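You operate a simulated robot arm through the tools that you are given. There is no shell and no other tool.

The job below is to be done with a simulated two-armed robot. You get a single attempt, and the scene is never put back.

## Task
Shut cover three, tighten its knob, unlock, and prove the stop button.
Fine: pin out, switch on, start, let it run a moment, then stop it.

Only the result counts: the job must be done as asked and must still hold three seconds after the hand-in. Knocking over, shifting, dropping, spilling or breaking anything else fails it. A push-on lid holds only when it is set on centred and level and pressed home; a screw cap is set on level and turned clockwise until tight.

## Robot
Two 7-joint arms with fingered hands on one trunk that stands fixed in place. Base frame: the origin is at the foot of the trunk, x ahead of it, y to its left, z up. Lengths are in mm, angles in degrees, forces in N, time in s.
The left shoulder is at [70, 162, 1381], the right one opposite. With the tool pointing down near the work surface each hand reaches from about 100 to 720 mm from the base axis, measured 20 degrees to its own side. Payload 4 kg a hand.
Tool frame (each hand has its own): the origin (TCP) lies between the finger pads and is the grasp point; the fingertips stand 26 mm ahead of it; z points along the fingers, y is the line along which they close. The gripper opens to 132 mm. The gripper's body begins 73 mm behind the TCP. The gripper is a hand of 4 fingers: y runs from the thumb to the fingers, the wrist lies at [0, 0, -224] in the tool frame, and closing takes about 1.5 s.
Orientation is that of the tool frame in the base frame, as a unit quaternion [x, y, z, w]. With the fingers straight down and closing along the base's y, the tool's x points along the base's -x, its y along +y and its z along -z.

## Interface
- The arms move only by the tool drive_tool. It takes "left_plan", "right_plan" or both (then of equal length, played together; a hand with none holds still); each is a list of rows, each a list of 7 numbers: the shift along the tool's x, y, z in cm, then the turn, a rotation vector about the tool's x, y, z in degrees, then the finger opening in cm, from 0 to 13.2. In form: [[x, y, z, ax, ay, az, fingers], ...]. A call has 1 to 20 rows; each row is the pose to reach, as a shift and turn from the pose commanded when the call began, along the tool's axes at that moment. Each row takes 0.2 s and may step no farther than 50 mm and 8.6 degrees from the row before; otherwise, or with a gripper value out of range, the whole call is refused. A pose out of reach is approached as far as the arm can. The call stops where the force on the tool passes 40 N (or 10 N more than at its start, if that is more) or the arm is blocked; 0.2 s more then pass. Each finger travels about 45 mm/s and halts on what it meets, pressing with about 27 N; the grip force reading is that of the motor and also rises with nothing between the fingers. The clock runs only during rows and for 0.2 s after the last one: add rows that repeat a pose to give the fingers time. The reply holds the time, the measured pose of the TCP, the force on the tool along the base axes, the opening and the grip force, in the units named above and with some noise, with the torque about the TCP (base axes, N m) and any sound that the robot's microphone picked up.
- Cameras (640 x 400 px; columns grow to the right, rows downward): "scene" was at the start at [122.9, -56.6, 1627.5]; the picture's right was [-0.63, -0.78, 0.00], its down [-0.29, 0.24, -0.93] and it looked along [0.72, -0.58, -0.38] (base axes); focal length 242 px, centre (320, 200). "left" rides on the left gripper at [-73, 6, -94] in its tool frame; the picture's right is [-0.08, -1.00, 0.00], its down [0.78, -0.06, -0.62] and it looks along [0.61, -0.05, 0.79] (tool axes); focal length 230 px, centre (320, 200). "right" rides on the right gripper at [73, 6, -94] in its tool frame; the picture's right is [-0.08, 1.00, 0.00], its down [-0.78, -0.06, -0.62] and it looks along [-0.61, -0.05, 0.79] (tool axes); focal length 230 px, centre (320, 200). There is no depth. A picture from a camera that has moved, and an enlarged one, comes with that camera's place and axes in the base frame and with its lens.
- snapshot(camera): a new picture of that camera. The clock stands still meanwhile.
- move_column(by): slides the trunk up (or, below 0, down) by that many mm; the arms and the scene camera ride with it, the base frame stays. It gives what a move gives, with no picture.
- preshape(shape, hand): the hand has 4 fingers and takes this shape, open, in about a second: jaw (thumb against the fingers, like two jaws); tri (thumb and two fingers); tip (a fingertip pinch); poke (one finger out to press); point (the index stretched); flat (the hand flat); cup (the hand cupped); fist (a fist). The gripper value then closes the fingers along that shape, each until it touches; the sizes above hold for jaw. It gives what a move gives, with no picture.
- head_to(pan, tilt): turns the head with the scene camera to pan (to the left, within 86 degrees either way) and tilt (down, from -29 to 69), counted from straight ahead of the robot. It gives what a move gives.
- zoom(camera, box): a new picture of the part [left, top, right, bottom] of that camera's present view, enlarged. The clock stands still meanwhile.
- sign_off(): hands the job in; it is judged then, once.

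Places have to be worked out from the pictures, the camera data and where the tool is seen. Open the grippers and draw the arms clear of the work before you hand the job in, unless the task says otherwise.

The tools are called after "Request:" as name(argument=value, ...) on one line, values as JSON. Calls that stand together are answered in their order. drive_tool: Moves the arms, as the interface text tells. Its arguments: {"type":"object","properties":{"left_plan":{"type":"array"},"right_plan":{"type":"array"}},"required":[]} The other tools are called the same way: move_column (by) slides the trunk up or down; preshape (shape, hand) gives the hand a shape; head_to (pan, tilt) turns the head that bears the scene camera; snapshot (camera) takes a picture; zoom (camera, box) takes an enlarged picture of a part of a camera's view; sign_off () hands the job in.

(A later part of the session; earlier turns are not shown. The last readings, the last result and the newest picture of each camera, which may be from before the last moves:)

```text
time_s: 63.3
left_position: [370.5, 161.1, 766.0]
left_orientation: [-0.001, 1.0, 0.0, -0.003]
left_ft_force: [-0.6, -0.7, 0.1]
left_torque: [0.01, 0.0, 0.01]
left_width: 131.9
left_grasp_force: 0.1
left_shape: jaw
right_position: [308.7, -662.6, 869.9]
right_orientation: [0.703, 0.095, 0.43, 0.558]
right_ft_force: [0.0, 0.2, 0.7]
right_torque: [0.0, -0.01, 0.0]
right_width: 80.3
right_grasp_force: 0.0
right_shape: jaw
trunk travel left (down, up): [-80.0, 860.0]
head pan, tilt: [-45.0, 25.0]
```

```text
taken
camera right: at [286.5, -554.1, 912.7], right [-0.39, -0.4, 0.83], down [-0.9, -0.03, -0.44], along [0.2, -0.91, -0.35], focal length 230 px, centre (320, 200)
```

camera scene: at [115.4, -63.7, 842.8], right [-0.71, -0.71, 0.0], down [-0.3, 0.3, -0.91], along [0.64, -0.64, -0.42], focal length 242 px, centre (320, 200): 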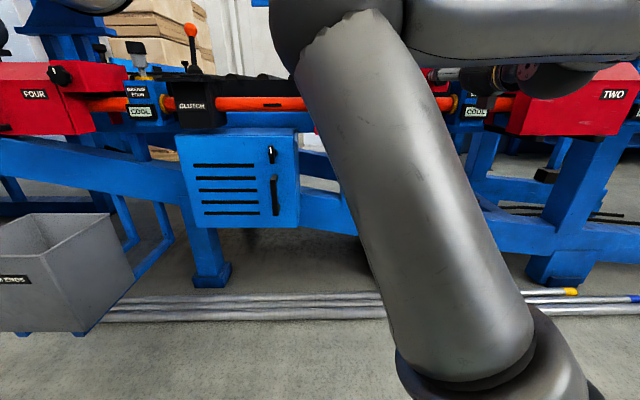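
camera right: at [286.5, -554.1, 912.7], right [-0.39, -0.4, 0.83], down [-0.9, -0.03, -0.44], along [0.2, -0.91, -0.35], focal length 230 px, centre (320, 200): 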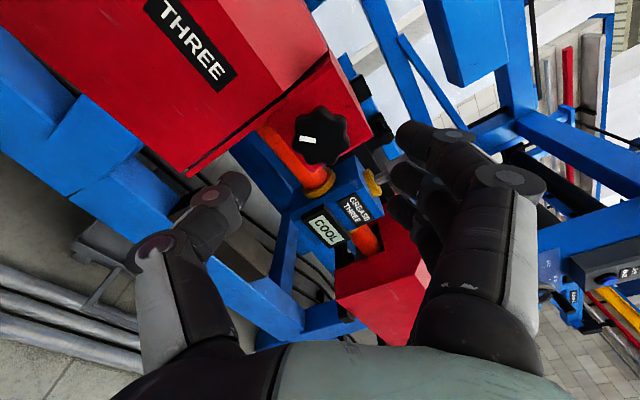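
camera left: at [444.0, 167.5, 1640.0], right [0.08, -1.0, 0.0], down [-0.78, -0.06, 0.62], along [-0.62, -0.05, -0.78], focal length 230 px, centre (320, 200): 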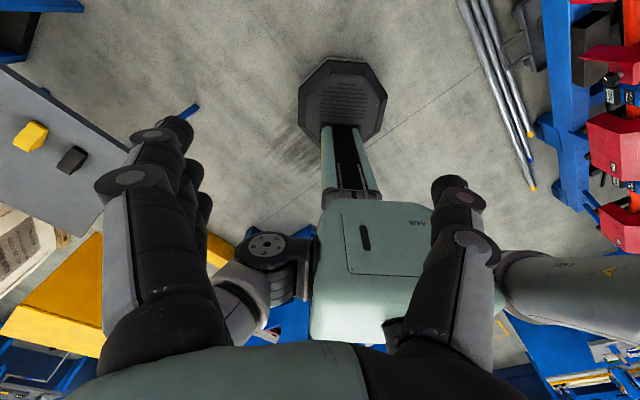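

Aligned. I advance 55 mm toward the knob and look.

Request:
drive_tool(right_plan=[[0, 0, 2, 0, 0, 0, 8], [0, 0, 4, 0, 0, 0, 8], [0, 0, 5.5, 0, 0, 0, 8], [0, 0, 5.5, 0, 0, 0, 8]])

Request:
snapshot(camera="right")

```text
time_s: 64.3
left_position: [370.1, 161.0, 767.3]
left_orientation: [0.0, 1.0, -0.001, -0.003]
left_ft_force: [0.7, 0.1, -0.2]
left_torque: [0.01, -0.02, 0.0]
left_width: 131.8
left_grasp_force: 0.1
left_shape: jaw
right_position: [348.2, -701.4, 869.2]
right_orientation: [0.703, 0.095, 0.43, 0.558]
right_ft_force: [0.5, 0.1, 0.4]
right_torque: [0.01, 0.02, 0.0]
right_width: 80.5
right_grasp_force: 0.0
right_shape: jaw
trunk travel left (down, up): [-80.0, 860.0]
head pan, tilt: [-45.0, 25.0]
```

```text
taken
camera right: at [325.2, -592.5, 912.6], right [-0.39, -0.41, 0.83], down [-0.9, -0.03, -0.44], along [0.2, -0.91, -0.35], focal length 230 px, centre (320, 200)
```

right: 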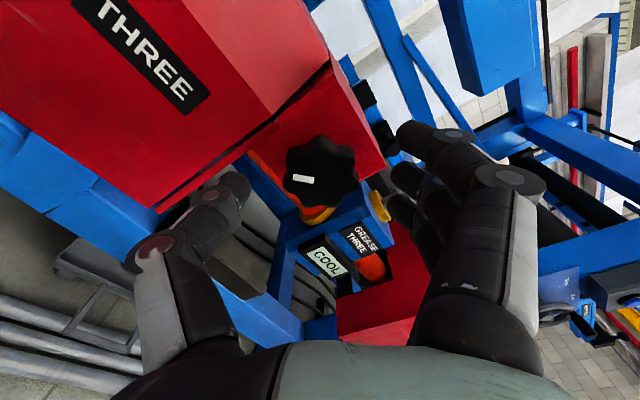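

The knob face lies about 25 mm ahead of the grasp point. I advance 20 mm more and close onto it.

Request:
drive_tool(right_plan=[[0, 0, 1, 0, 0, 0, 8], [0, 0, 2, 0, 0, 0, 8], [0, 0, 2, 0, 0, 0, 6], [0, 0, 2, 0, 0, 0, 4], [0, 0, 2, 0, 0, 0, 3], [0, 0, 2, 0, 0, 0, 3], [0, 0, 2, 0, 0, 0, 3], [0, 0, 2, 0, 0, 0, 3]])

Request:
snapshot(camera="right")

```text
time_s: 66.1
left_position: [369.8, 161.2, 767.0]
left_orientation: [0.0, 1.0, 0.0, -0.003]
left_ft_force: [-0.3, 0.4, -0.7]
left_torque: [0.01, 0.03, 0.01]
left_width: 131.7
left_grasp_force: 0.1
left_shape: jaw
right_position: [364.7, -715.9, 868.6]
right_orientation: [0.704, 0.095, 0.43, 0.557]
right_ft_force: [3.5, 0.5, -2.9]
right_torque: [0.05, 0.01, 0.01]
right_width: 26.1
right_grasp_force: 26.8
right_shape: jaw
trunk travel left (down, up): [-80.0, 860.0]
head pan, tilt: [-45.0, 25.0]
```

```text
taken
camera right: at [340.7, -606.8, 911.9], right [-0.39, -0.41, 0.83], down [-0.9, -0.03, -0.44], along [0.2, -0.91, -0.35], focal length 230 px, centre (320, 200)
```

right: 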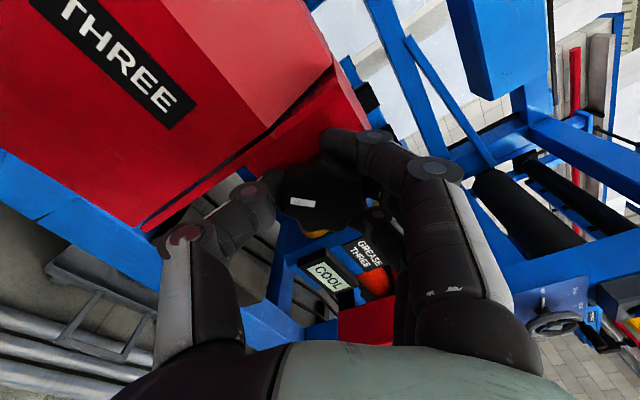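

Grip force 27 N on the knob. I turn it clockwise, positive about tool z, 64° first.

Request:
drive_tool(right_plan=[[0, 0, 0, 0, 0, 8, 2.5], [0, 0, 0, 0, 0, 16, 2.5], [0, 0, 0, 0, 0, 24, 2.5], [0, 0, 0, 0, 0, 32, 2.5], [0, 0, 0, 0, 0, 40, 2.5], [0, 0, 0, 0, 0, 48, 2.5], [0, 0, 0, 0, 0, 56, 2.5], [0, 0, 0, 0, 0, 64, 2.5]])

Request:
snapshot(camera="right")

```text
time_s: 67.9
left_position: [370.1, 162.0, 766.3]
left_orientation: [0.0, 1.0, 0.0, -0.002]
left_ft_force: [0.3, 0.1, -0.1]
left_torque: [0.0, -0.02, 0.0]
left_width: 132.1
left_grasp_force: 0.1
left_shape: jaw
right_position: [363.9, -715.0, 870.1]
right_orientation: [0.647, -0.292, 0.661, 0.244]
right_ft_force: [5.8, 0.0, 1.1]
right_torque: [-0.2, 0.09, 0.38]
right_width: 24.9
right_grasp_force: 26.9
right_shape: jaw
trunk travel left (down, up): [-80.0, 860.0]
head pan, tilt: [-45.0, 25.0]
```

```text
taken
camera right: at [290.8, -657.9, 943.6], right [-0.7, -0.7, -0.15], down [-0.36, 0.52, -0.77], along [0.62, -0.49, -0.62], focal length 230 px, centre (320, 200)
```

right: 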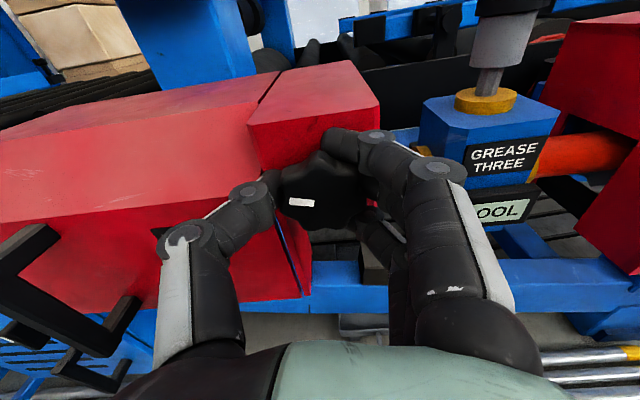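

The knob turns with the hand. I continue clockwise.

Request:
drive_tool(right_plan=[[0, 0, 0, 0, 0, 8, 2.5], [0, 0, 0, 0, 0, 16, 2.5], [0, 0, 0, 0, 0, 24, 2.5], [0, 0, 0, 0, 0, 32, 2.5], [0, 0, 0, 0, 0, 40, 2.5], [0, 0, 0, 0, 0, 48, 2.5], [0, 0, 0, 0, 0, 56, 2.5], [0, 0, 0, 0, 0, 64, 2.5]])

Request:
snapshot(camera="right")

```text
time_s: 69.7
left_position: [370.2, 161.0, 766.1]
left_orientation: [0.0, 1.0, 0.0, -0.002]
left_ft_force: [0.6, -0.5, -0.3]
left_torque: [0.0, 0.01, -0.02]
left_width: 131.9
left_grasp_force: 0.1
left_shape: jaw
right_position: [363.7, -716.2, 869.6]
right_orientation: [0.394, -0.59, 0.69, -0.143]
right_ft_force: [9.6, -11.0, 13.0]
right_torque: [-0.45, -0.19, 0.17]
right_width: 24.7
right_grasp_force: 26.5
right_shape: jaw
trunk travel left (down, up): [-80.0, 860.0]
head pan, tilt: [-45.0, 25.0]
```

```text
taken
camera right: at [248.4, -699.7, 893.6], right [-0.22, -0.21, -0.95], down [0.09, 0.97, -0.23], along [0.97, -0.13, -0.19], focal length 230 px, centre (320, 200)
```

right: 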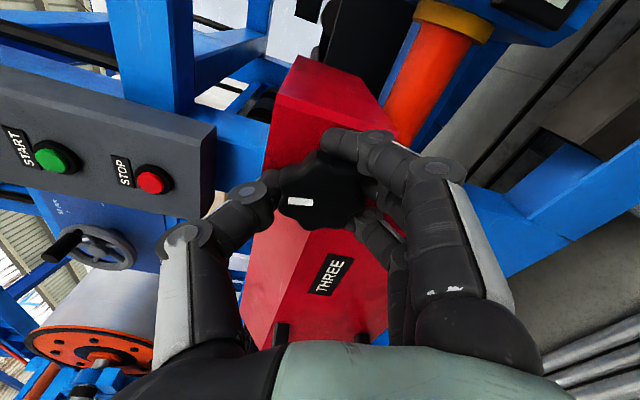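

About 128° turned with small forces. I keep turning until I feel it tighten.

Request:
drive_tool(right_plan=[[0, 0, 0, 0, 0, 6, 2.5], [0, 0, 0, 0, 0, 12, 2.5], [0, 0, 0, 0, 0, 18, 2.5], [0, 0, 0, 0, 0, 24, 2.5]])

Request:
snapshot(camera="right")

```text
time_s: 70.7
left_position: [369.7, 160.7, 766.4]
left_orientation: [0.001, 1.0, 0.0, -0.002]
left_ft_force: [0.5, 0.0, -0.3]
left_torque: [-0.03, 0.0, 0.03]
left_width: 132.1
left_grasp_force: 0.1
left_shape: jaw
right_position: [362.8, -716.4, 870.5]
right_orientation: [-0.261, 0.66, -0.646, 0.281]
right_ft_force: [11.6, -21.0, 17.1]
right_torque: [-1.34, 0.43, 0.2]
right_width: 24.2
right_grasp_force: 27.2
right_shape: jaw
trunk travel left (down, up): [-80.0, 860.0]
head pan, tilt: [-45.0, 25.0]
```

```text
taken
camera right: at [245.2, -702.4, 862.9], right [0.07, 0.08, -0.99], down [0.11, 0.99, 0.09], along [0.99, -0.12, 0.06], focal length 230 px, centre (320, 200)
```

right: 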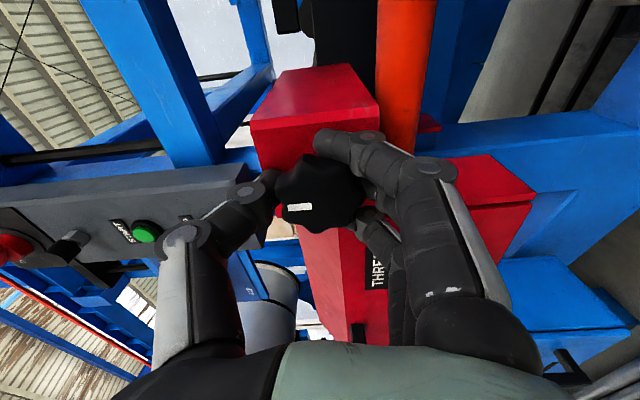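

Torque about the knob axis rose to ~1.25 N·m, so it is tightening. A further 16° to be sure.

Request:
drive_tool(right_plan=[[0, 0, 0, 0, 0, 4, 2], [0, 0, 0, 0, 0, 8, 2], [0, 0, 0, 0, 0, 12, 2], [0, 0, 0, 0, 0, 16, 2]])

Request:
snapshot(camera="right")

```text
time_s: 71.7
left_position: [368.6, 161.1, 768.6]
left_orientation: [0.0, 1.0, 0.0, -0.003]
left_ft_force: [-0.6, -0.3, -0.1]
left_torque: [-0.01, -0.03, 0.02]
left_width: 131.9
left_grasp_force: 0.0
left_shape: jaw
right_position: [361.7, -717.5, 867.9]
right_orientation: [-0.167, 0.691, -0.599, 0.368]
right_ft_force: [0.0, -24.7, 8.1]
right_torque: [-1.25, 0.32, 0.1]
right_width: 23.3
right_grasp_force: 26.6
right_shape: jaw
trunk travel left (down, up): [-80.0, 860.0]
head pan, tilt: [-45.0, 25.0]
```

```text
taken
camera right: at [247.1, -700.1, 841.4], right [0.26, 0.28, -0.92], down [0.08, 0.95, 0.31], along [0.96, -0.15, 0.23], focal length 230 px, centre (320, 200)
```

right: 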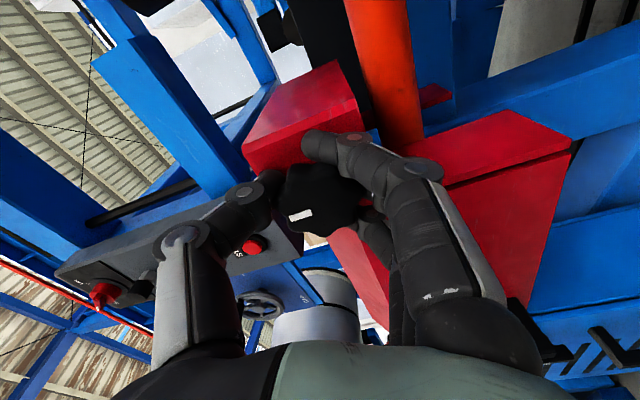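

The fingers began slipping at a steady torque, so the knob is tight. I open the hand in place, then back off 75 mm.

Request:
drive_tool(right_plan=[[0, 0, 0, 0, 0, 0, 5], [0, 0, 0, 0, 0, 0, 8], [0, 0, 0, 0, 0, 0, 8], [0, 0, 0, 0, 0, 0, 8], [0, 0, 0, 0, 0, 0, 8], [0, 0, -2.5, 0, 0, 0, 8], [0, 0, -5, 0, 0, 0, 8], [0, 0, -7.5, 0, 0, 0, 8], [0, 0, -7.5, 0, 0, 0, 8]])

Request:
snapshot(camera="right")

```text
time_s: 73.7
left_position: [368.4, 161.3, 767.7]
left_orientation: [0.001, 1.0, 0.0, -0.002]
left_ft_force: [-0.3, 0.1, -0.6]
left_torque: [-0.02, 0.02, 0.02]
left_width: 132.0
left_grasp_force: 0.1
left_shape: jaw
right_position: [309.2, -664.6, 870.4]
right_orientation: [-0.168, 0.69, -0.6, 0.369]
right_ft_force: [-0.1, 0.3, 0.0]
right_torque: [0.0, 0.01, 0.0]
right_width: 79.4
right_grasp_force: 0.1
right_shape: jaw
trunk travel left (down, up): [-80.0, 860.0]
head pan, tilt: [-45.0, 25.0]
```

```text
taken
camera right: at [195.2, -645.3, 843.6], right [0.26, 0.28, -0.93], down [0.07, 0.95, 0.3], along [0.96, -0.15, 0.23], focal length 230 px, centre (320, 200)
```

right: 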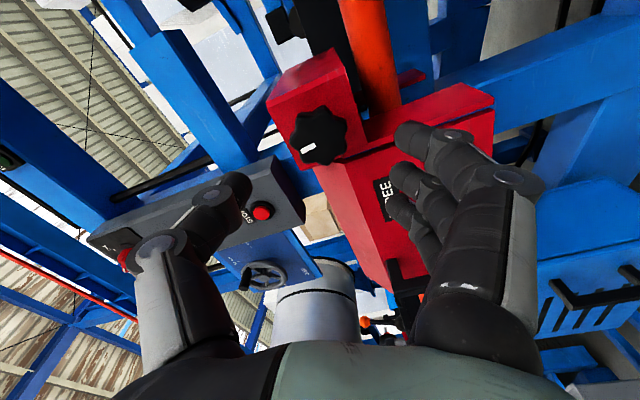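

Released cleanly. I rotate the hand back by -108° to square.

Request:
drive_tool(right_plan=[[0, 0, -0.2, 0, 0, -8, 8], [0, 0, -0.4, 0, 0, -16, 8], [0, 0, -0.6, 0, 0, -24, 8], [0, 0, -0.8, 0, 0, -32, 8], [0, 0, -1, 0, 0, -40, 8], [0, 0, -1, 0, 0, -48, 8], [0, 0, -1, 0, 0, -56, 8], [0, 0, -1, 0, 0, -64, 8], [0, 0, -1, 0, 0, -72, 8], [0, 0, -1, 0, 0, -80, 8], [0, 0, -1, 0, 0, -88, 8], [0, 0, -1, 0, 0, -96, 8], [0, 0, -1, 0, 0, -104, 8], [0, 0, -1, 0, 0, -108, 8], [0, 0, -1, 0, 0, -108, 8]])

Request:
snapshot(camera="right")

```text
time_s: 76.9
left_position: [369.1, 160.8, 766.7]
left_orientation: [0.0, 1.0, 0.0, -0.003]
left_ft_force: [0.3, -0.2, 0.1]
left_torque: [-0.03, -0.03, -0.01]
left_width: 131.8
left_grasp_force: 0.1
left_shape: jaw
right_position: [302.8, -655.6, 870.4]
right_orientation: [0.657, -0.269, 0.651, 0.269]
right_ft_force: [-0.3, 0.1, -0.4]
right_torque: [-0.01, 0.02, -0.02]
right_width: 79.5
right_grasp_force: 0.1
right_shape: jaw
trunk travel left (down, up): [-80.0, 860.0]
head pan, tilt: [-45.0, 25.0]
```

```text
taken
camera right: at [233.0, -594.4, 944.6], right [-0.7, -0.71, -0.07], down [-0.4, 0.48, -0.78], along [0.59, -0.52, -0.62], focal length 230 px, centre (320, 200)
```

right: 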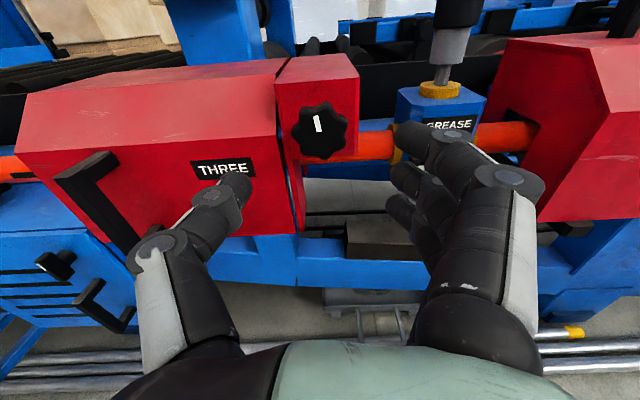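

The mark now stands upright as on cover four, and the cover is home. Next I raise the trunk 380 mm to the panel.

Request:
move_column(by=380)

Request:
drive_tool(right_plan=[[0, -3.5, 0, 0, 0, 0, 8], [0, -7, 0, 0, 0, 0, 8], [0, -10.5, 0, 0, 0, 0, 8], [0, -14.5, 0, 0, 0, 0, 8], [0, -14.5, 0, 0, 0, 0, 8]])

Request:
snapshot(camera="right")

Request:
snapshot(camera="scene")

```text
time_s: 80.5
left_position: [369.4, 160.8, 1146.7]
left_orientation: [0.001, 1.0, 0.0, -0.003]
left_ft_force: [-0.1, 0.3, 0.0]
left_torque: [0.0, 0.01, 0.03]
left_width: 131.9
left_grasp_force: 0.1
left_shape: jaw
right_position: [302.7, -656.0, 1249.0]
right_orientation: [0.658, -0.268, 0.651, 0.268]
right_ft_force: [0.8, 0.4, -0.5]
right_torque: [-0.01, 0.0, 0.01]
right_width: 79.3
right_grasp_force: 0.0
right_shape: jaw
trunk travel left (down, up): [-460.0, 480.0]
head pan, tilt: [-45.0, 25.0]
```

```text
time_s: 81.8
left_position: [366.9, 159.6, 1147.4]
left_orientation: [0.001, 1.0, 0.0, -0.002]
left_ft_force: [0.0, 0.4, 0.1]
left_torque: [0.01, 0.0, 0.0]
left_width: 131.9
left_grasp_force: 0.0
left_shape: jaw
right_position: [402.6, -554.6, 1249.6]
right_orientation: [0.656, -0.27, 0.651, 0.269]
right_ft_force: [0.3, 0.3, -0.1]
right_torque: [0.01, 0.0, 0.03]
right_width: 79.7
right_grasp_force: 0.1
right_shape: jaw
trunk travel left (down, up): [-460.0, 480.0]
head pan, tilt: [-45.0, 25.0]
```

```text
taken
camera right: at [333.1, -492.3, 1323.4], right [-0.7, -0.71, -0.08], down [-0.4, 0.48, -0.78], along [0.59, -0.52, -0.62], focal length 230 px, centre (320, 200)
```

right: 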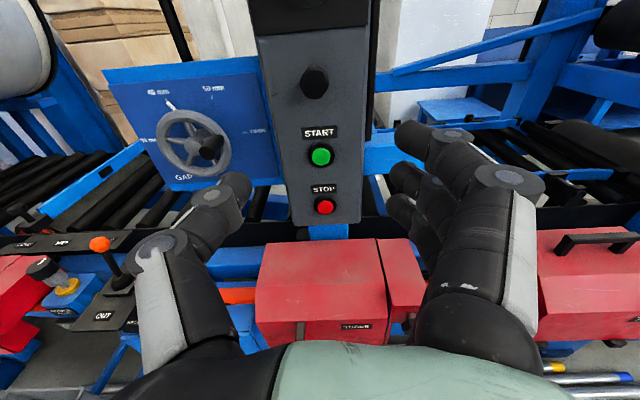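

```text
taken
camera scene: at [114.5, -64.5, 1222.9], right [-0.71, -0.71, 0.0], down [-0.3, 0.3, -0.91], along [0.64, -0.64, -0.42], focal length 242 px, centre (320, 200)
```

scene: 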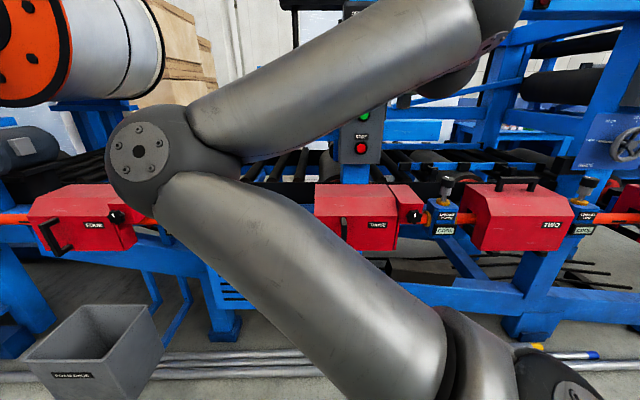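

I tilt the head up to read the lamps and zoom in on the panel with the wrist camera.

Request:
head_to(pan=-52, tilt=5)

Request:
snapshot(camera="scene")

Request:
zoom(camera="right", box=[220, 0, 420, 240])

```text
time_s: 82.6
left_position: [369.9, 160.9, 1147.1]
left_orientation: [0.0, 1.0, 0.0, -0.002]
left_ft_force: [1.0, -0.1, -0.6]
left_torque: [0.0, -0.01, -0.03]
left_width: 131.6
left_grasp_force: 0.0
left_shape: jaw
right_position: [403.9, -552.6, 1249.0]
right_orientation: [0.657, -0.269, 0.651, 0.269]
right_ft_force: [-0.7, -0.1, -0.6]
right_torque: [-0.03, 0.0, 0.04]
right_width: 79.5
right_grasp_force: 0.1
right_shape: jaw
trunk travel left (down, up): [-460.0, 480.0]
head pan, tilt: [-52.0, 5.0]
```

```text
taken
camera scene: at [107.0, -70.8, 1255.2], right [-0.79, -0.62, 0.0], down [-0.05, 0.07, -1.0], along [0.61, -0.78, -0.09], focal length 242 px, centre (320, 200)
```

scene: 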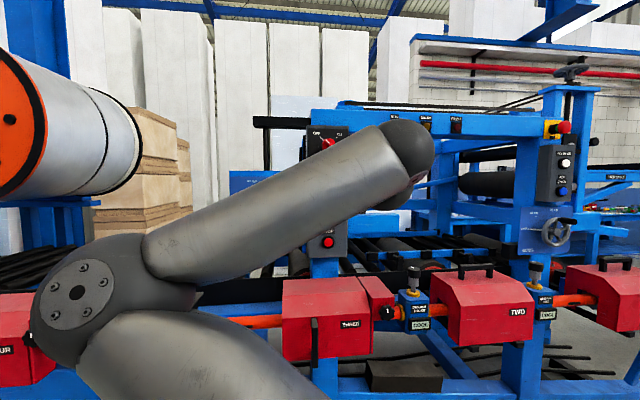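

```text
1.67 times, centred on (320, 120) of right
camera zoom: at [334.1, -491.5, 1323.5], right [-0.7, -0.71, -0.08], down [-0.4, 0.48, -0.78], along [0.59, -0.52, -0.62], focal length 384 px, centre (320, 333)
```

zoom: 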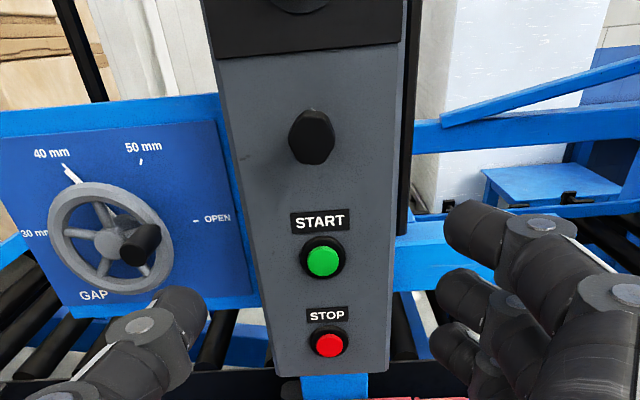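

Zoom onto the lamps and panel from the scene camera.

Request:
zoom(camera="scene", box=[380, 100, 480, 150])

Request:
zoom(camera="scene", box=[290, 110, 370, 260])

```text
6.40 times, centred on (430, 125) of scene
camera zoom: at [107.0, -70.8, 1255.2], right [-0.79, -0.62, 0.0], down [-0.05, 0.07, -1.0], along [0.61, -0.78, -0.09], focal length 1546 px, centre (-384, 680)
```

zoom: 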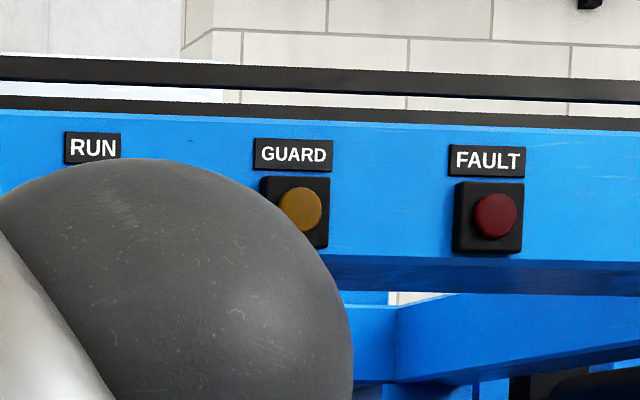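

```text
2.67 times, centred on (330, 185) of scene
camera zoom: at [107.0, -70.8, 1255.2], right [-0.79, -0.62, 0.0], down [-0.05, 0.07, -1.0], along [0.61, -0.78, -0.09], focal length 644 px, centre (293, 240)
```

zoom: 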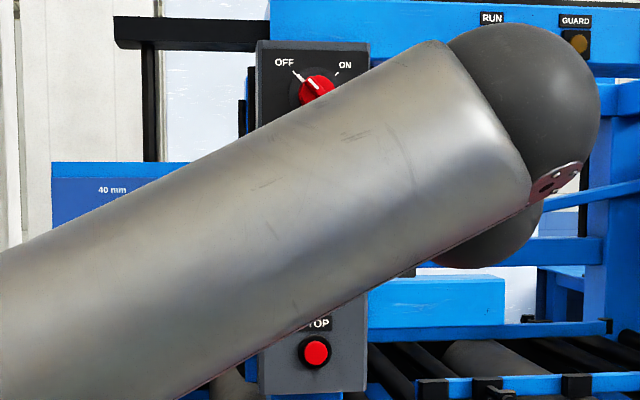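

GUARD lamp is out now. Panel items: STOP at [u -99.5, n 919, z 1042], START z≈1148, lock pin head face n≈891, z≈1262, switch z≈1354. I align with the pin and advance to n≈800.

Request:
drive_tool(right_plan=[[0.6, -0.3, 3, 0, 0, 0, 8], [1.3, -0.55, 6, 0, 0, 0, 8], [1.3, -0.55, 9, 0, 0, 0, 8], [1.3, -0.55, 12.3, 0, 0, 0, 8], [1.3, -0.55, 12.3, 0, 0, 0, 8]])

Request:
snapshot(camera="right")

```text
time_s: 83.8
left_position: [368.7, 161.5, 1147.0]
left_orientation: [0.0, 1.0, -0.001, -0.002]
left_ft_force: [-1.2, 0.3, 0.4]
left_torque: [0.0, 0.0, 0.02]
left_width: 131.9
left_grasp_force: 0.0
left_shape: jaw
right_position: [496.9, -635.4, 1261.6]
right_orientation: [0.656, -0.268, 0.653, 0.268]
right_ft_force: [-0.1, 0.1, 0.8]
right_torque: [0.01, 0.02, 0.02]
right_width: 79.8
right_grasp_force: 0.0
right_shape: jaw
trunk travel left (down, up): [-460.0, 480.0]
head pan, tilt: [-52.0, 5.0]
```

```text
taken
camera right: at [426.6, -573.6, 1336.6], right [-0.7, -0.71, -0.08], down [-0.4, 0.48, -0.78], along [0.59, -0.52, -0.62], focal length 230 px, centre (320, 200)
```

right: 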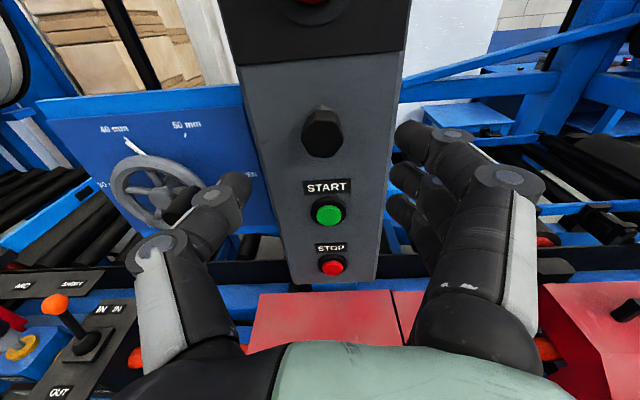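

Pin lined up ahead (≈88 mm). Zoom on it to see its shape before gripping.

Request:
zoom(camera="right", box=[250, 60, 410, 160])

```text
4.00 times, centred on (330, 110) of right
camera zoom: at [426.6, -573.6, 1336.6], right [-0.7, -0.71, -0.08], down [-0.4, 0.48, -0.78], along [0.59, -0.52, -0.62], focal length 920 px, centre (280, 560)
```

zoom: 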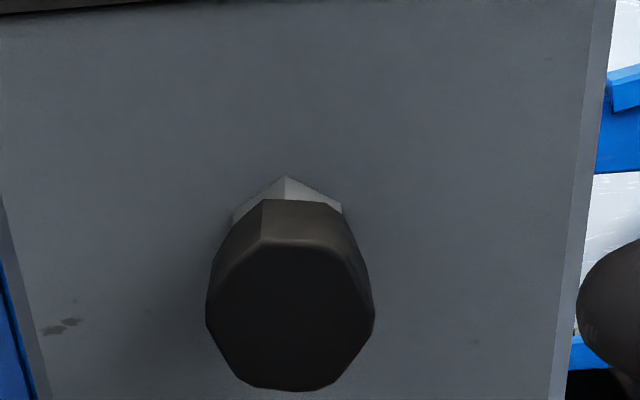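

It's an indexing plunger with a tapered knob about 35 mm across. I advance 80 mm and grip the knob.

Request:
drive_tool(right_plan=[[0, 0.1, 2.5, 0, 0, 0, 8], [0, 0.15, 5, 0, 0, 0, 8], [0, 0.15, 7, 0, 0, 0, 8], [0, 0.15, 8.1, 0, 0, 0, 8], [0, 0.15, 8.1, 0, 0, 0, 6], [0, 0.15, 8.1, 0, 0, 0, 4], [0, 0.15, 8.1, 0, 0, 0, 2], [0, 0.15, 8.1, 0, 0, 0, 1.5], [0, 0.15, 8.1, 0, 0, 0, 1.5], [0, 0.15, 8.1, 0, 0, 0, 1.5]])

Request:
snapshot(camera="right")

```text
time_s: 86.0
left_position: [370.2, 162.3, 1146.1]
left_orientation: [0.0, 1.0, 0.0, -0.003]
left_ft_force: [0.4, -0.6, 0.2]
left_torque: [-0.02, 0.02, -0.03]
left_width: 131.9
left_grasp_force: 0.0
left_shape: jaw
right_position: [555.9, -691.5, 1261.5]
right_orientation: [0.658, -0.267, 0.652, 0.267]
right_ft_force: [5.5, 1.9, 0.7]
right_torque: [0.01, 0.04, 0.05]
right_width: 10.1
right_grasp_force: 22.0
right_shape: jaw
trunk travel left (down, up): [-460.0, 480.0]
head pan, tilt: [-52.0, 5.0]
```

```text
taken
camera right: at [486.0, -630.5, 1335.6], right [-0.7, -0.71, -0.07], down [-0.4, 0.48, -0.78], along [0.59, -0.52, -0.62], focal length 230 px, centre (320, 200)
```

right: 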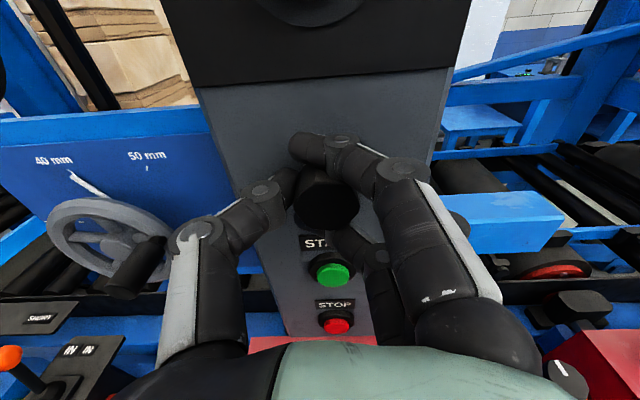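

Gripped. I pull straight out, 25 mm.

Request:
drive_tool(right_plan=[[0, 0, -0.5, 0, 0, 0, 1], [0, 0, -1, 0, 0, 0, 1], [0, 0, -1.5, 0, 0, 0, 1], [0, 0, -2, 0, 0, 0, 1], [0, 0, -2.5, 0, 0, 0, 1]])

Request:
snapshot(camera="right")

```text
time_s: 87.2
left_position: [371.9, 160.7, 1145.8]
left_orientation: [0.0, 1.0, 0.0, -0.004]
left_ft_force: [0.0, 0.0, -0.2]
left_torque: [-0.02, 0.01, -0.02]
left_width: 131.9
left_grasp_force: 0.1
left_shape: jaw
right_position: [538.9, -674.2, 1260.7]
right_orientation: [0.659, -0.265, 0.652, 0.267]
right_ft_force: [14.9, -1.2, 5.4]
right_torque: [-0.03, 0.0, 0.26]
right_width: 9.2
right_grasp_force: 26.4
right_shape: jaw
trunk travel left (down, up): [-460.0, 480.0]
head pan, tilt: [-52.0, 5.0]
```

```text
taken
camera right: at [469.3, -612.8, 1335.4], right [-0.7, -0.71, -0.07], down [-0.41, 0.48, -0.78], along [0.59, -0.52, -0.62], focal length 230 px, centre (320, 200)
```

right: 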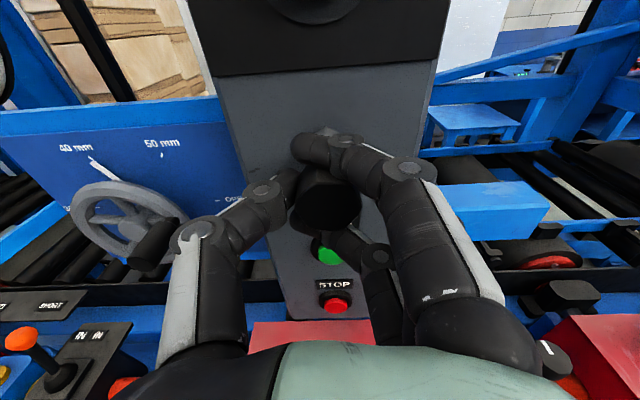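

The knob came out with the hand. Zoom to see how far the pin is.

Request:
zoom(camera="right", box=[260, 100, 420, 250])

```text
2.67 times, centred on (340, 175) of right
camera zoom: at [469.3, -612.8, 1335.4], right [-0.7, -0.71, -0.07], down [-0.41, 0.48, -0.78], along [0.59, -0.52, -0.62], focal length 614 px, centre (267, 267)
```

zoom: 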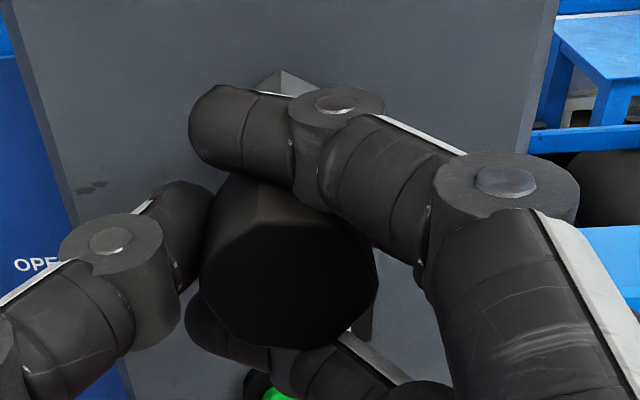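

There's a spring pull of ~11 N. I pull a further 10 mm to find its stop.

Request:
drive_tool(right_plan=[[0, 0, -0.3, 0, 0, 0, 1], [0, 0, -0.6, 0, 0, 0, 1], [0, 0, -1, 0, 0, 0, 1], [0, 0, -1, 0, 0, 0, 1]])

Request:
zoom(camera="right", box=[260, 100, 420, 250])

```text
time_s: 87.8
left_position: [372.8, 159.6, 1145.3]
left_orientation: [0.001, 1.0, 0.001, -0.004]
left_ft_force: [-0.2, 0.4, 0.3]
left_torque: [0.03, 0.06, 0.02]
left_width: 131.8
left_grasp_force: 0.2
left_shape: jaw
right_position: [536.2, -672.5, 1261.2]
right_orientation: [0.659, -0.263, 0.651, 0.27]
right_ft_force: [26.1, -13.3, 11.7]
right_torque: [-0.04, 0.01, 0.34]
right_width: 6.7
right_grasp_force: 27.1
right_shape: jaw
trunk travel left (down, up): [-460.0, 480.0]
head pan, tilt: [-52.0, 5.0]
stopped in row 3 (right hand): the force on the tool passed its limit at 42 N (the readings are from after the stop); the commanded pose is now the measured one
```

```text
2.67 times, centred on (340, 175) of right
camera zoom: at [467.6, -610.4, 1334.7], right [-0.7, -0.72, -0.07], down [-0.41, 0.47, -0.78], along [0.59, -0.52, -0.62], focal length 614 px, centre (267, 267)
```

zoom: 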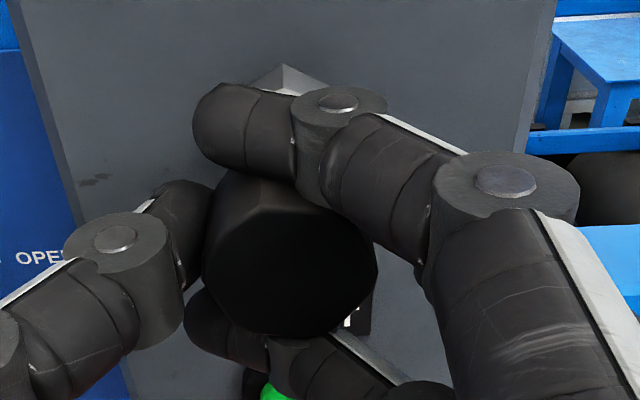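

It hit its outer stop (42 N). I ease 2 mm and open slowly, watching whether the pin stays out.

Request:
drive_tool(right_plan=[[0, 0, 0.2, 0, 0, 0, 1], [0, 0, 0.2, 0, 0, 0, 3], [0, 0, 0.2, 0, 0, 0, 5], [0, 0, 0.2, 0, 0, 0, 6], [0, 0, 0.2, 0, 0, 0, 6], [0, 0, 0.2, 0, 0, 0, 6]])

Request:
snapshot(camera="right")

```text
time_s: 89.2
left_position: [368.6, 160.3, 1147.3]
left_orientation: [0.001, 1.0, 0.0, -0.003]
left_ft_force: [-0.1, 0.4, -1.1]
left_torque: [0.03, -0.01, -0.03]
left_width: 132.0
left_grasp_force: 0.1
left_shape: jaw
right_position: [532.0, -672.8, 1262.4]
right_orientation: [0.657, -0.267, 0.651, 0.271]
right_ft_force: [0.9, 0.1, -0.3]
right_torque: [0.03, 0.0, -0.02]
right_width: 59.1
right_grasp_force: 0.0
right_shape: jaw
trunk travel left (down, up): [-460.0, 480.0]
head pan, tilt: [-52.0, 5.0]
```

```text
taken
camera right: at [461.7, -611.0, 1336.9], right [-0.7, -0.71, -0.07], down [-0.4, 0.47, -0.78], along [0.59, -0.52, -0.62], focal length 230 px, centre (320, 200)
```

right: 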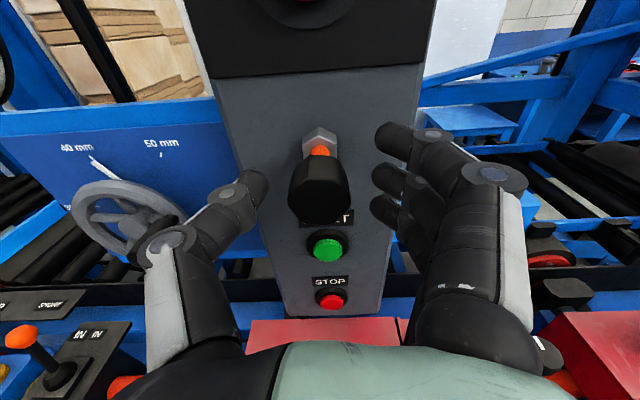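

The pin stays out, showing an orange band. I open wider and back away 100 mm, keeping off the pin.

Request:
drive_tool(right_plan=[[0, 0, 0, 0, 0, 0, 8], [0, 0, 0, 0, 0, 0, 8], [0, 0, -2.5, 0, 0, 0, 8], [0, 0, -5, 0, 0, 0, 8], [0, 0, -7.5, 0, 0, 0, 8], [0, 0, -10, 0, 0, 0, 8], [0, 0, -10, 0, 0, 0, 8]])

Request:
move_column(by=92)

Request:
snapshot(camera="right")

```text
time_s: 90.8
left_position: [370.3, 158.6, 1146.4]
left_orientation: [0.001, 1.0, 0.0, -0.003]
left_ft_force: [0.1, -0.5, -0.7]
left_torque: [0.0, 0.0, -0.03]
left_width: 132.1
left_grasp_force: 0.1
left_shape: jaw
right_position: [461.4, -603.7, 1261.6]
right_orientation: [0.657, -0.267, 0.651, 0.27]
right_ft_force: [0.5, -0.4, 0.3]
right_torque: [-0.01, 0.0, 0.03]
right_width: 79.2
right_grasp_force: 0.0
right_shape: jaw
trunk travel left (down, up): [-460.0, 480.0]
head pan, tilt: [-52.0, 5.0]
```

```text
time_s: 92.1
left_position: [369.8, 161.3, 1239.9]
left_orientation: [0.0, 1.0, 0.0, -0.003]
left_ft_force: [1.0, 0.4, 0.1]
left_torque: [0.0, 0.03, -0.01]
left_width: 132.1
left_grasp_force: 0.0
left_shape: jaw
right_position: [460.3, -601.7, 1355.2]
right_orientation: [0.657, -0.267, 0.652, 0.27]
right_ft_force: [0.2, 0.3, -0.3]
right_torque: [0.0, -0.01, -0.04]
right_width: 79.3
right_grasp_force: 0.1
right_shape: jaw
trunk travel left (down, up): [-552.0, 388.0]
head pan, tilt: [-52.0, 5.0]
```

```text
taken
camera right: at [390.5, -540.9, 1429.4], right [-0.7, -0.71, -0.07], down [-0.4, 0.47, -0.78], along [0.59, -0.52, -0.62], focal length 230 px, centre (320, 200)
```

right: 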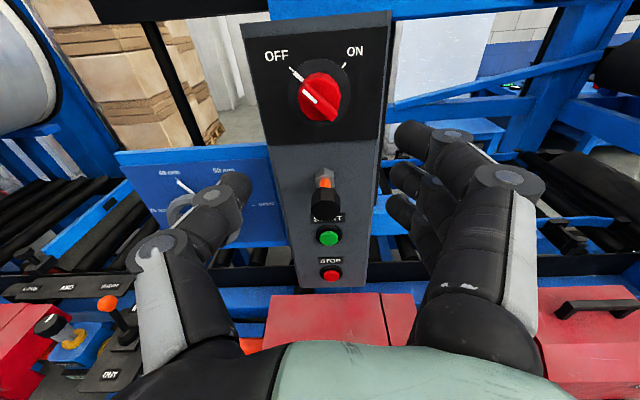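

Request:
zoom(camera="right", box=[240, 20, 400, 140])

Request:
snapshot(camera="scene")

```text
3.33 times, centred on (320, 80) of right
camera zoom: at [390.5, -540.9, 1429.4], right [-0.7, -0.71, -0.07], down [-0.4, 0.47, -0.78], along [0.59, -0.52, -0.62], focal length 767 px, centre (320, 600)
```

zoom: 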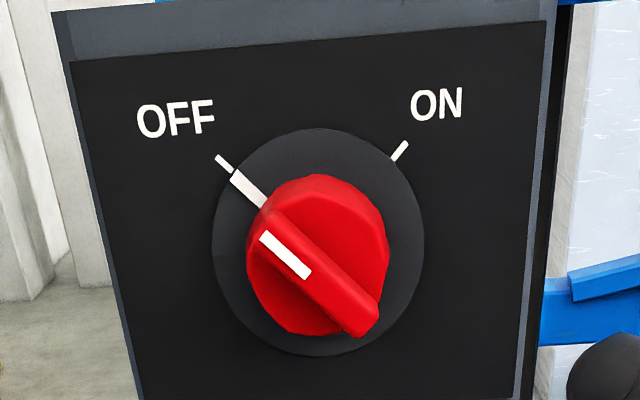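

```text
taken
camera scene: at [107.2, -70.8, 1347.2], right [-0.79, -0.62, 0.0], down [-0.05, 0.07, -1.0], along [0.61, -0.78, -0.09], focal length 242 px, centre (320, 200)
```

scene: 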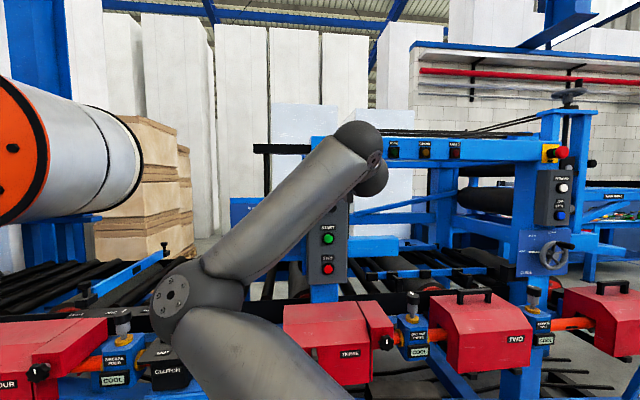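

The switch is a bar knob at OFF (10:30), ON at 1:30, so a 90° clockwise turn. Its centre is ≈13 mm above my axis, about 145 mm ahead. I raise 13.4 mm, roll -45° to straddle the bar and advance 85 mm.

Request:
drive_tool(right_plan=[[0.7, 0, 1.5, 0, 0, -8, 7], [1.34, 0, 3, 0, 0, -16, 7], [1.34, 0, 4.5, 0, 0, -24, 7], [1.34, 0, 6, 0, 0, -32, 7], [1.34, 0, 7.5, 0, 0, -40, 7], [1.34, 0, 8.5, 0, 0, -45, 7], [1.34, 0, 8.5, 0, 0, -45, 7]])

Request:
snapshot(camera="right")

```text
time_s: 93.7
left_position: [369.7, 161.2, 1239.1]
left_orientation: [0.001, 1.0, 0.0, -0.002]
left_ft_force: [-0.1, -0.4, -0.5]
left_torque: [0.01, -0.01, -0.01]
left_width: 132.0
left_grasp_force: 0.1
left_shape: jaw
right_position: [519.4, -661.3, 1369.0]
right_orientation: [0.708, 0.006, 0.499, 0.499]
right_ft_force: [-0.7, 0.4, -0.1]
right_torque: [0.03, 0.0, -0.01]
right_width: 70.6
right_grasp_force: 0.0
right_shape: jaw
trunk travel left (down, up): [-552.0, 388.0]
head pan, tilt: [-52.0, 5.0]
```

```text
taken
camera right: at [487.7, -561.9, 1424.9], right [-0.53, -0.54, 0.66], down [-0.8, 0.07, -0.59], along [0.28, -0.84, -0.47], focal length 230 px, centre (320, 200)
```

right: 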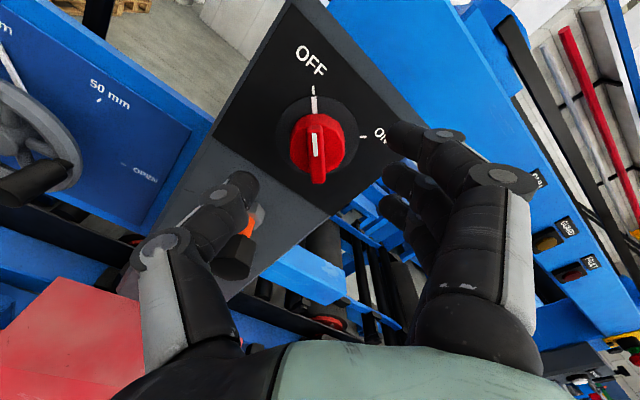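

The bar stands parallel to the fingers, 63 mm ahead. I advance 46 mm and close on the ridge.

Request:
drive_tool(right_plan=[[0, -0.1, 1.5, 0, 0, 0, 6], [0, -0.1, 3, 0, 0, 0, 5], [0, -0.1, 4, 0, 0, 0, 5], [0, -0.1, 4.6, 0, 0, 0, 5], [0, -0.1, 4.6, 0, 0, 0, 3], [0, -0.1, 4.6, 0, 0, 0, 1], [0, -0.1, 4.6, 0, 0, 0, 0.3], [0, -0.1, 4.6, 0, 0, 0, 0.3], [0, -0.1, 4.6, 0, 0, 0, 0.3]])

Request:
snapshot(camera="right")

```text
time_s: 95.7
left_position: [369.3, 161.0, 1238.2]
left_orientation: [0.001, 1.0, 0.0, -0.003]
left_ft_force: [0.4, 0.3, -0.8]
left_torque: [0.01, -0.02, 0.0]
left_width: 131.8
left_grasp_force: 0.0
left_shape: jaw
right_position: [554.9, -694.2, 1367.5]
right_orientation: [0.709, 0.005, 0.499, 0.499]
right_ft_force: [1.9, -0.7, 0.5]
right_torque: [0.03, 0.02, -0.04]
right_width: 25.4
right_grasp_force: 27.5
right_shape: jaw
trunk travel left (down, up): [-552.0, 388.0]
head pan, tilt: [-52.0, 5.0]
```

```text
taken
camera right: at [522.4, -594.6, 1423.7], right [-0.53, -0.54, 0.66], down [-0.8, 0.07, -0.59], along [0.28, -0.84, -0.47], focal length 230 px, centre (320, 200)
```

right: 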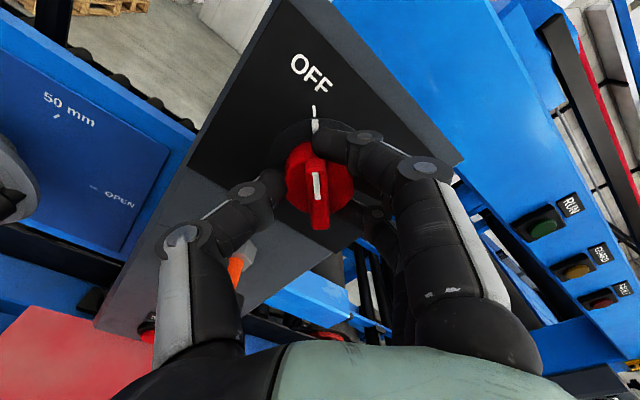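

Firm grip on the switch knob. I turn it clockwise 90°.

Request:
drive_tool(right_plan=[[0, 0, 0, 0, 0, 8, 0.3], [0, 0, 0, 0, 0, 16, 0.3], [0, 0, 0, 0, 0, 24, 0.3], [0, 0, 0, 0, 0, 32, 0.3], [0, 0, 0, 0, 0, 40, 0.3], [0, 0, 0, 0, 0, 48, 0.3], [0, 0, 0, 0, 0, 56, 0.3], [0, 0, 0, 0, 0, 64, 0.3], [0, 0, 0, 0, 0, 72, 0.3], [0, 0, 0, 0, 0, 80, 0.3], [0, 0, 0, 0, 0, 88, 0.3], [0, 0, 0, 0, 0, 92, 0.3]])

Request:
snapshot(camera="right")

```text
time_s: 98.3
left_position: [367.6, 158.9, 1240.0]
left_orientation: [0.001, 1.0, 0.0, -0.002]
left_ft_force: [1.0, -0.4, -0.2]
left_torque: [0.02, 0.0, -0.04]
left_width: 131.7
left_grasp_force: 0.1
left_shape: jaw
right_position: [552.5, -696.0, 1366.2]
right_orientation: [0.495, -0.507, 0.705, -0.014]
right_ft_force: [-2.4, -6.6, -0.2]
right_torque: [-0.25, 0.25, -0.17]
right_width: 24.5
right_grasp_force: 27.4
right_shape: jaw
trunk travel left (down, up): [-552.0, 388.0]
head pan, tilt: [-52.0, 5.0]
```

```text
taken
camera right: at [446.6, -671.3, 1413.7], right [-0.44, -0.44, -0.78], down [-0.01, 0.87, -0.49], along [0.9, -0.21, -0.39], focal length 230 px, centre (320, 200)
```

right: 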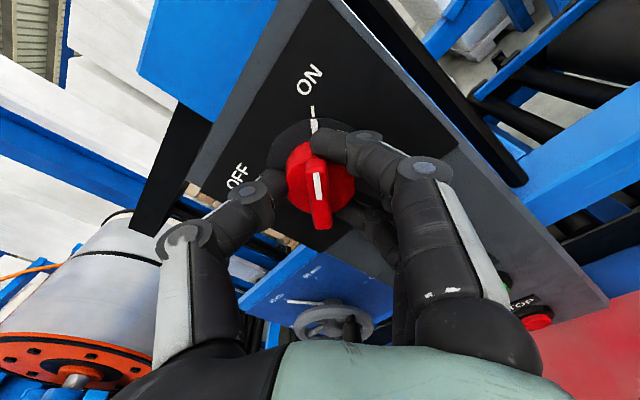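

The switch now points at ON. I release, back off 90 mm and roll back to square.

Request:
drive_tool(right_plan=[[0, 0, 0, 0, 0, 0, 3], [0, 0, 0, 0, 0, 0, 5], [0, 0, 0, 0, 0, 0, 6], [0, 0, 0, 0, 0, 0, 6], [0, 0, -2.5, 0, 0, 0, 6], [0, 0, -5, 0, 0, 0, 6], [0, 0, -8, 0, 0, 0, 6], [0, 0, -11, 0, 0, -7, 6], [0, 0, -12, 0, 0, -15, 6], [0, 0, -12, 0, 0, -23, 6], [0, 0, -12, 0, 0, -31, 6], [0, 0, -12, 0, 0, -39, 6], [0, 0, -12, 0, 0, -47, 6], [0, 0, -12, 0, 0, -47, 6]])

Request:
snapshot(camera="right")

```text
time_s: 101.3
left_position: [369.0, 161.0, 1238.1]
left_orientation: [0.001, 1.0, 0.0, -0.003]
left_ft_force: [-0.9, -0.3, 0.2]
left_torque: [0.01, -0.03, 0.01]
left_width: 132.2
left_grasp_force: 0.0
left_shape: jaw
right_position: [467.9, -610.2, 1367.8]
right_orientation: [0.657, -0.266, 0.651, 0.271]
right_ft_force: [-0.3, 0.0, -0.1]
right_torque: [0.01, 0.01, -0.02]
right_width: 59.2
right_grasp_force: 0.0
right_shape: jaw
trunk travel left (down, up): [-552.0, 388.0]
head pan, tilt: [-52.0, 5.0]
```

```text
taken
camera right: at [398.9, -548.3, 1442.1], right [-0.7, -0.71, -0.07], down [-0.4, 0.47, -0.78], along [0.59, -0.52, -0.62], focal length 230 px, centre (320, 200)
```

right: 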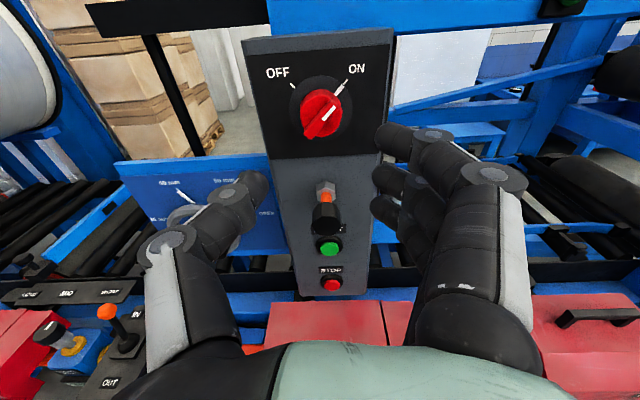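

Switch is ON and the pin still out. Check the lamps before starting.

Request:
zoom(camera="scene", box=[370, 120, 490, 180])

Request:
preshape(shape="poke", hand="right")

Request:
snapshot(camera="right")

```text
5.33 times, centred on (430, 150) of scene
camera zoom: at [107.0, -70.8, 1347.3], right [-0.79, -0.62, 0.0], down [-0.05, 0.07, -1.0], along [0.61, -0.78, -0.09], focal length 1288 px, centre (-267, 467)
```

zoom: 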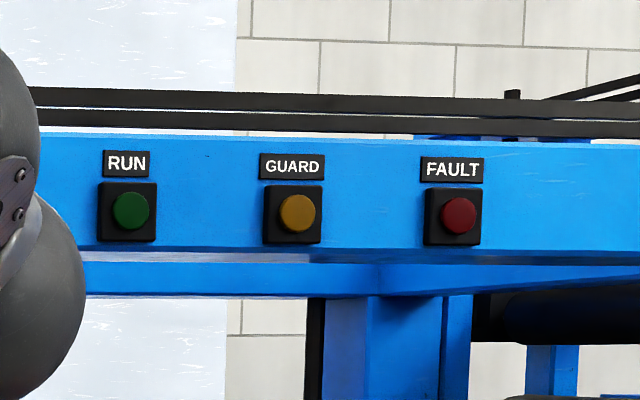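

```text
time_s: 102.2
left_position: [368.7, 161.5, 1239.1]
left_orientation: [0.002, 1.0, 0.0, -0.003]
left_ft_force: [-0.7, 0.3, -0.7]
left_torque: [-0.02, 0.04, -0.02]
left_width: 131.9
left_grasp_force: 0.2
left_shape: jaw
right_position: [468.1, -611.3, 1368.3]
right_orientation: [0.657, -0.267, 0.652, 0.271]
right_ft_force: [-0.4, 0.2, -0.3]
right_torque: [0.01, -0.03, 0.01]
right_width: 0.0
right_grasp_force: 0.0
right_shape: poke
trunk travel left (down, up): [-552.0, 388.0]
head pan, tilt: [-52.0, 5.0]
```

```text
taken
camera right: at [398.7, -548.5, 1442.1], right [-0.7, -0.71, -0.07], down [-0.4, 0.47, -0.78], along [0.59, -0.52, -0.62], focal length 230 px, centre (320, 200)
```

right: 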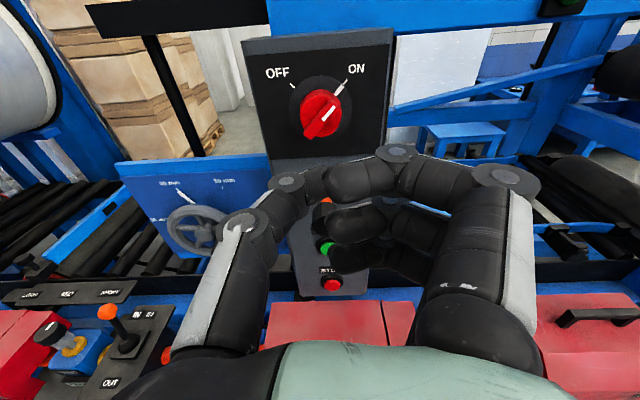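

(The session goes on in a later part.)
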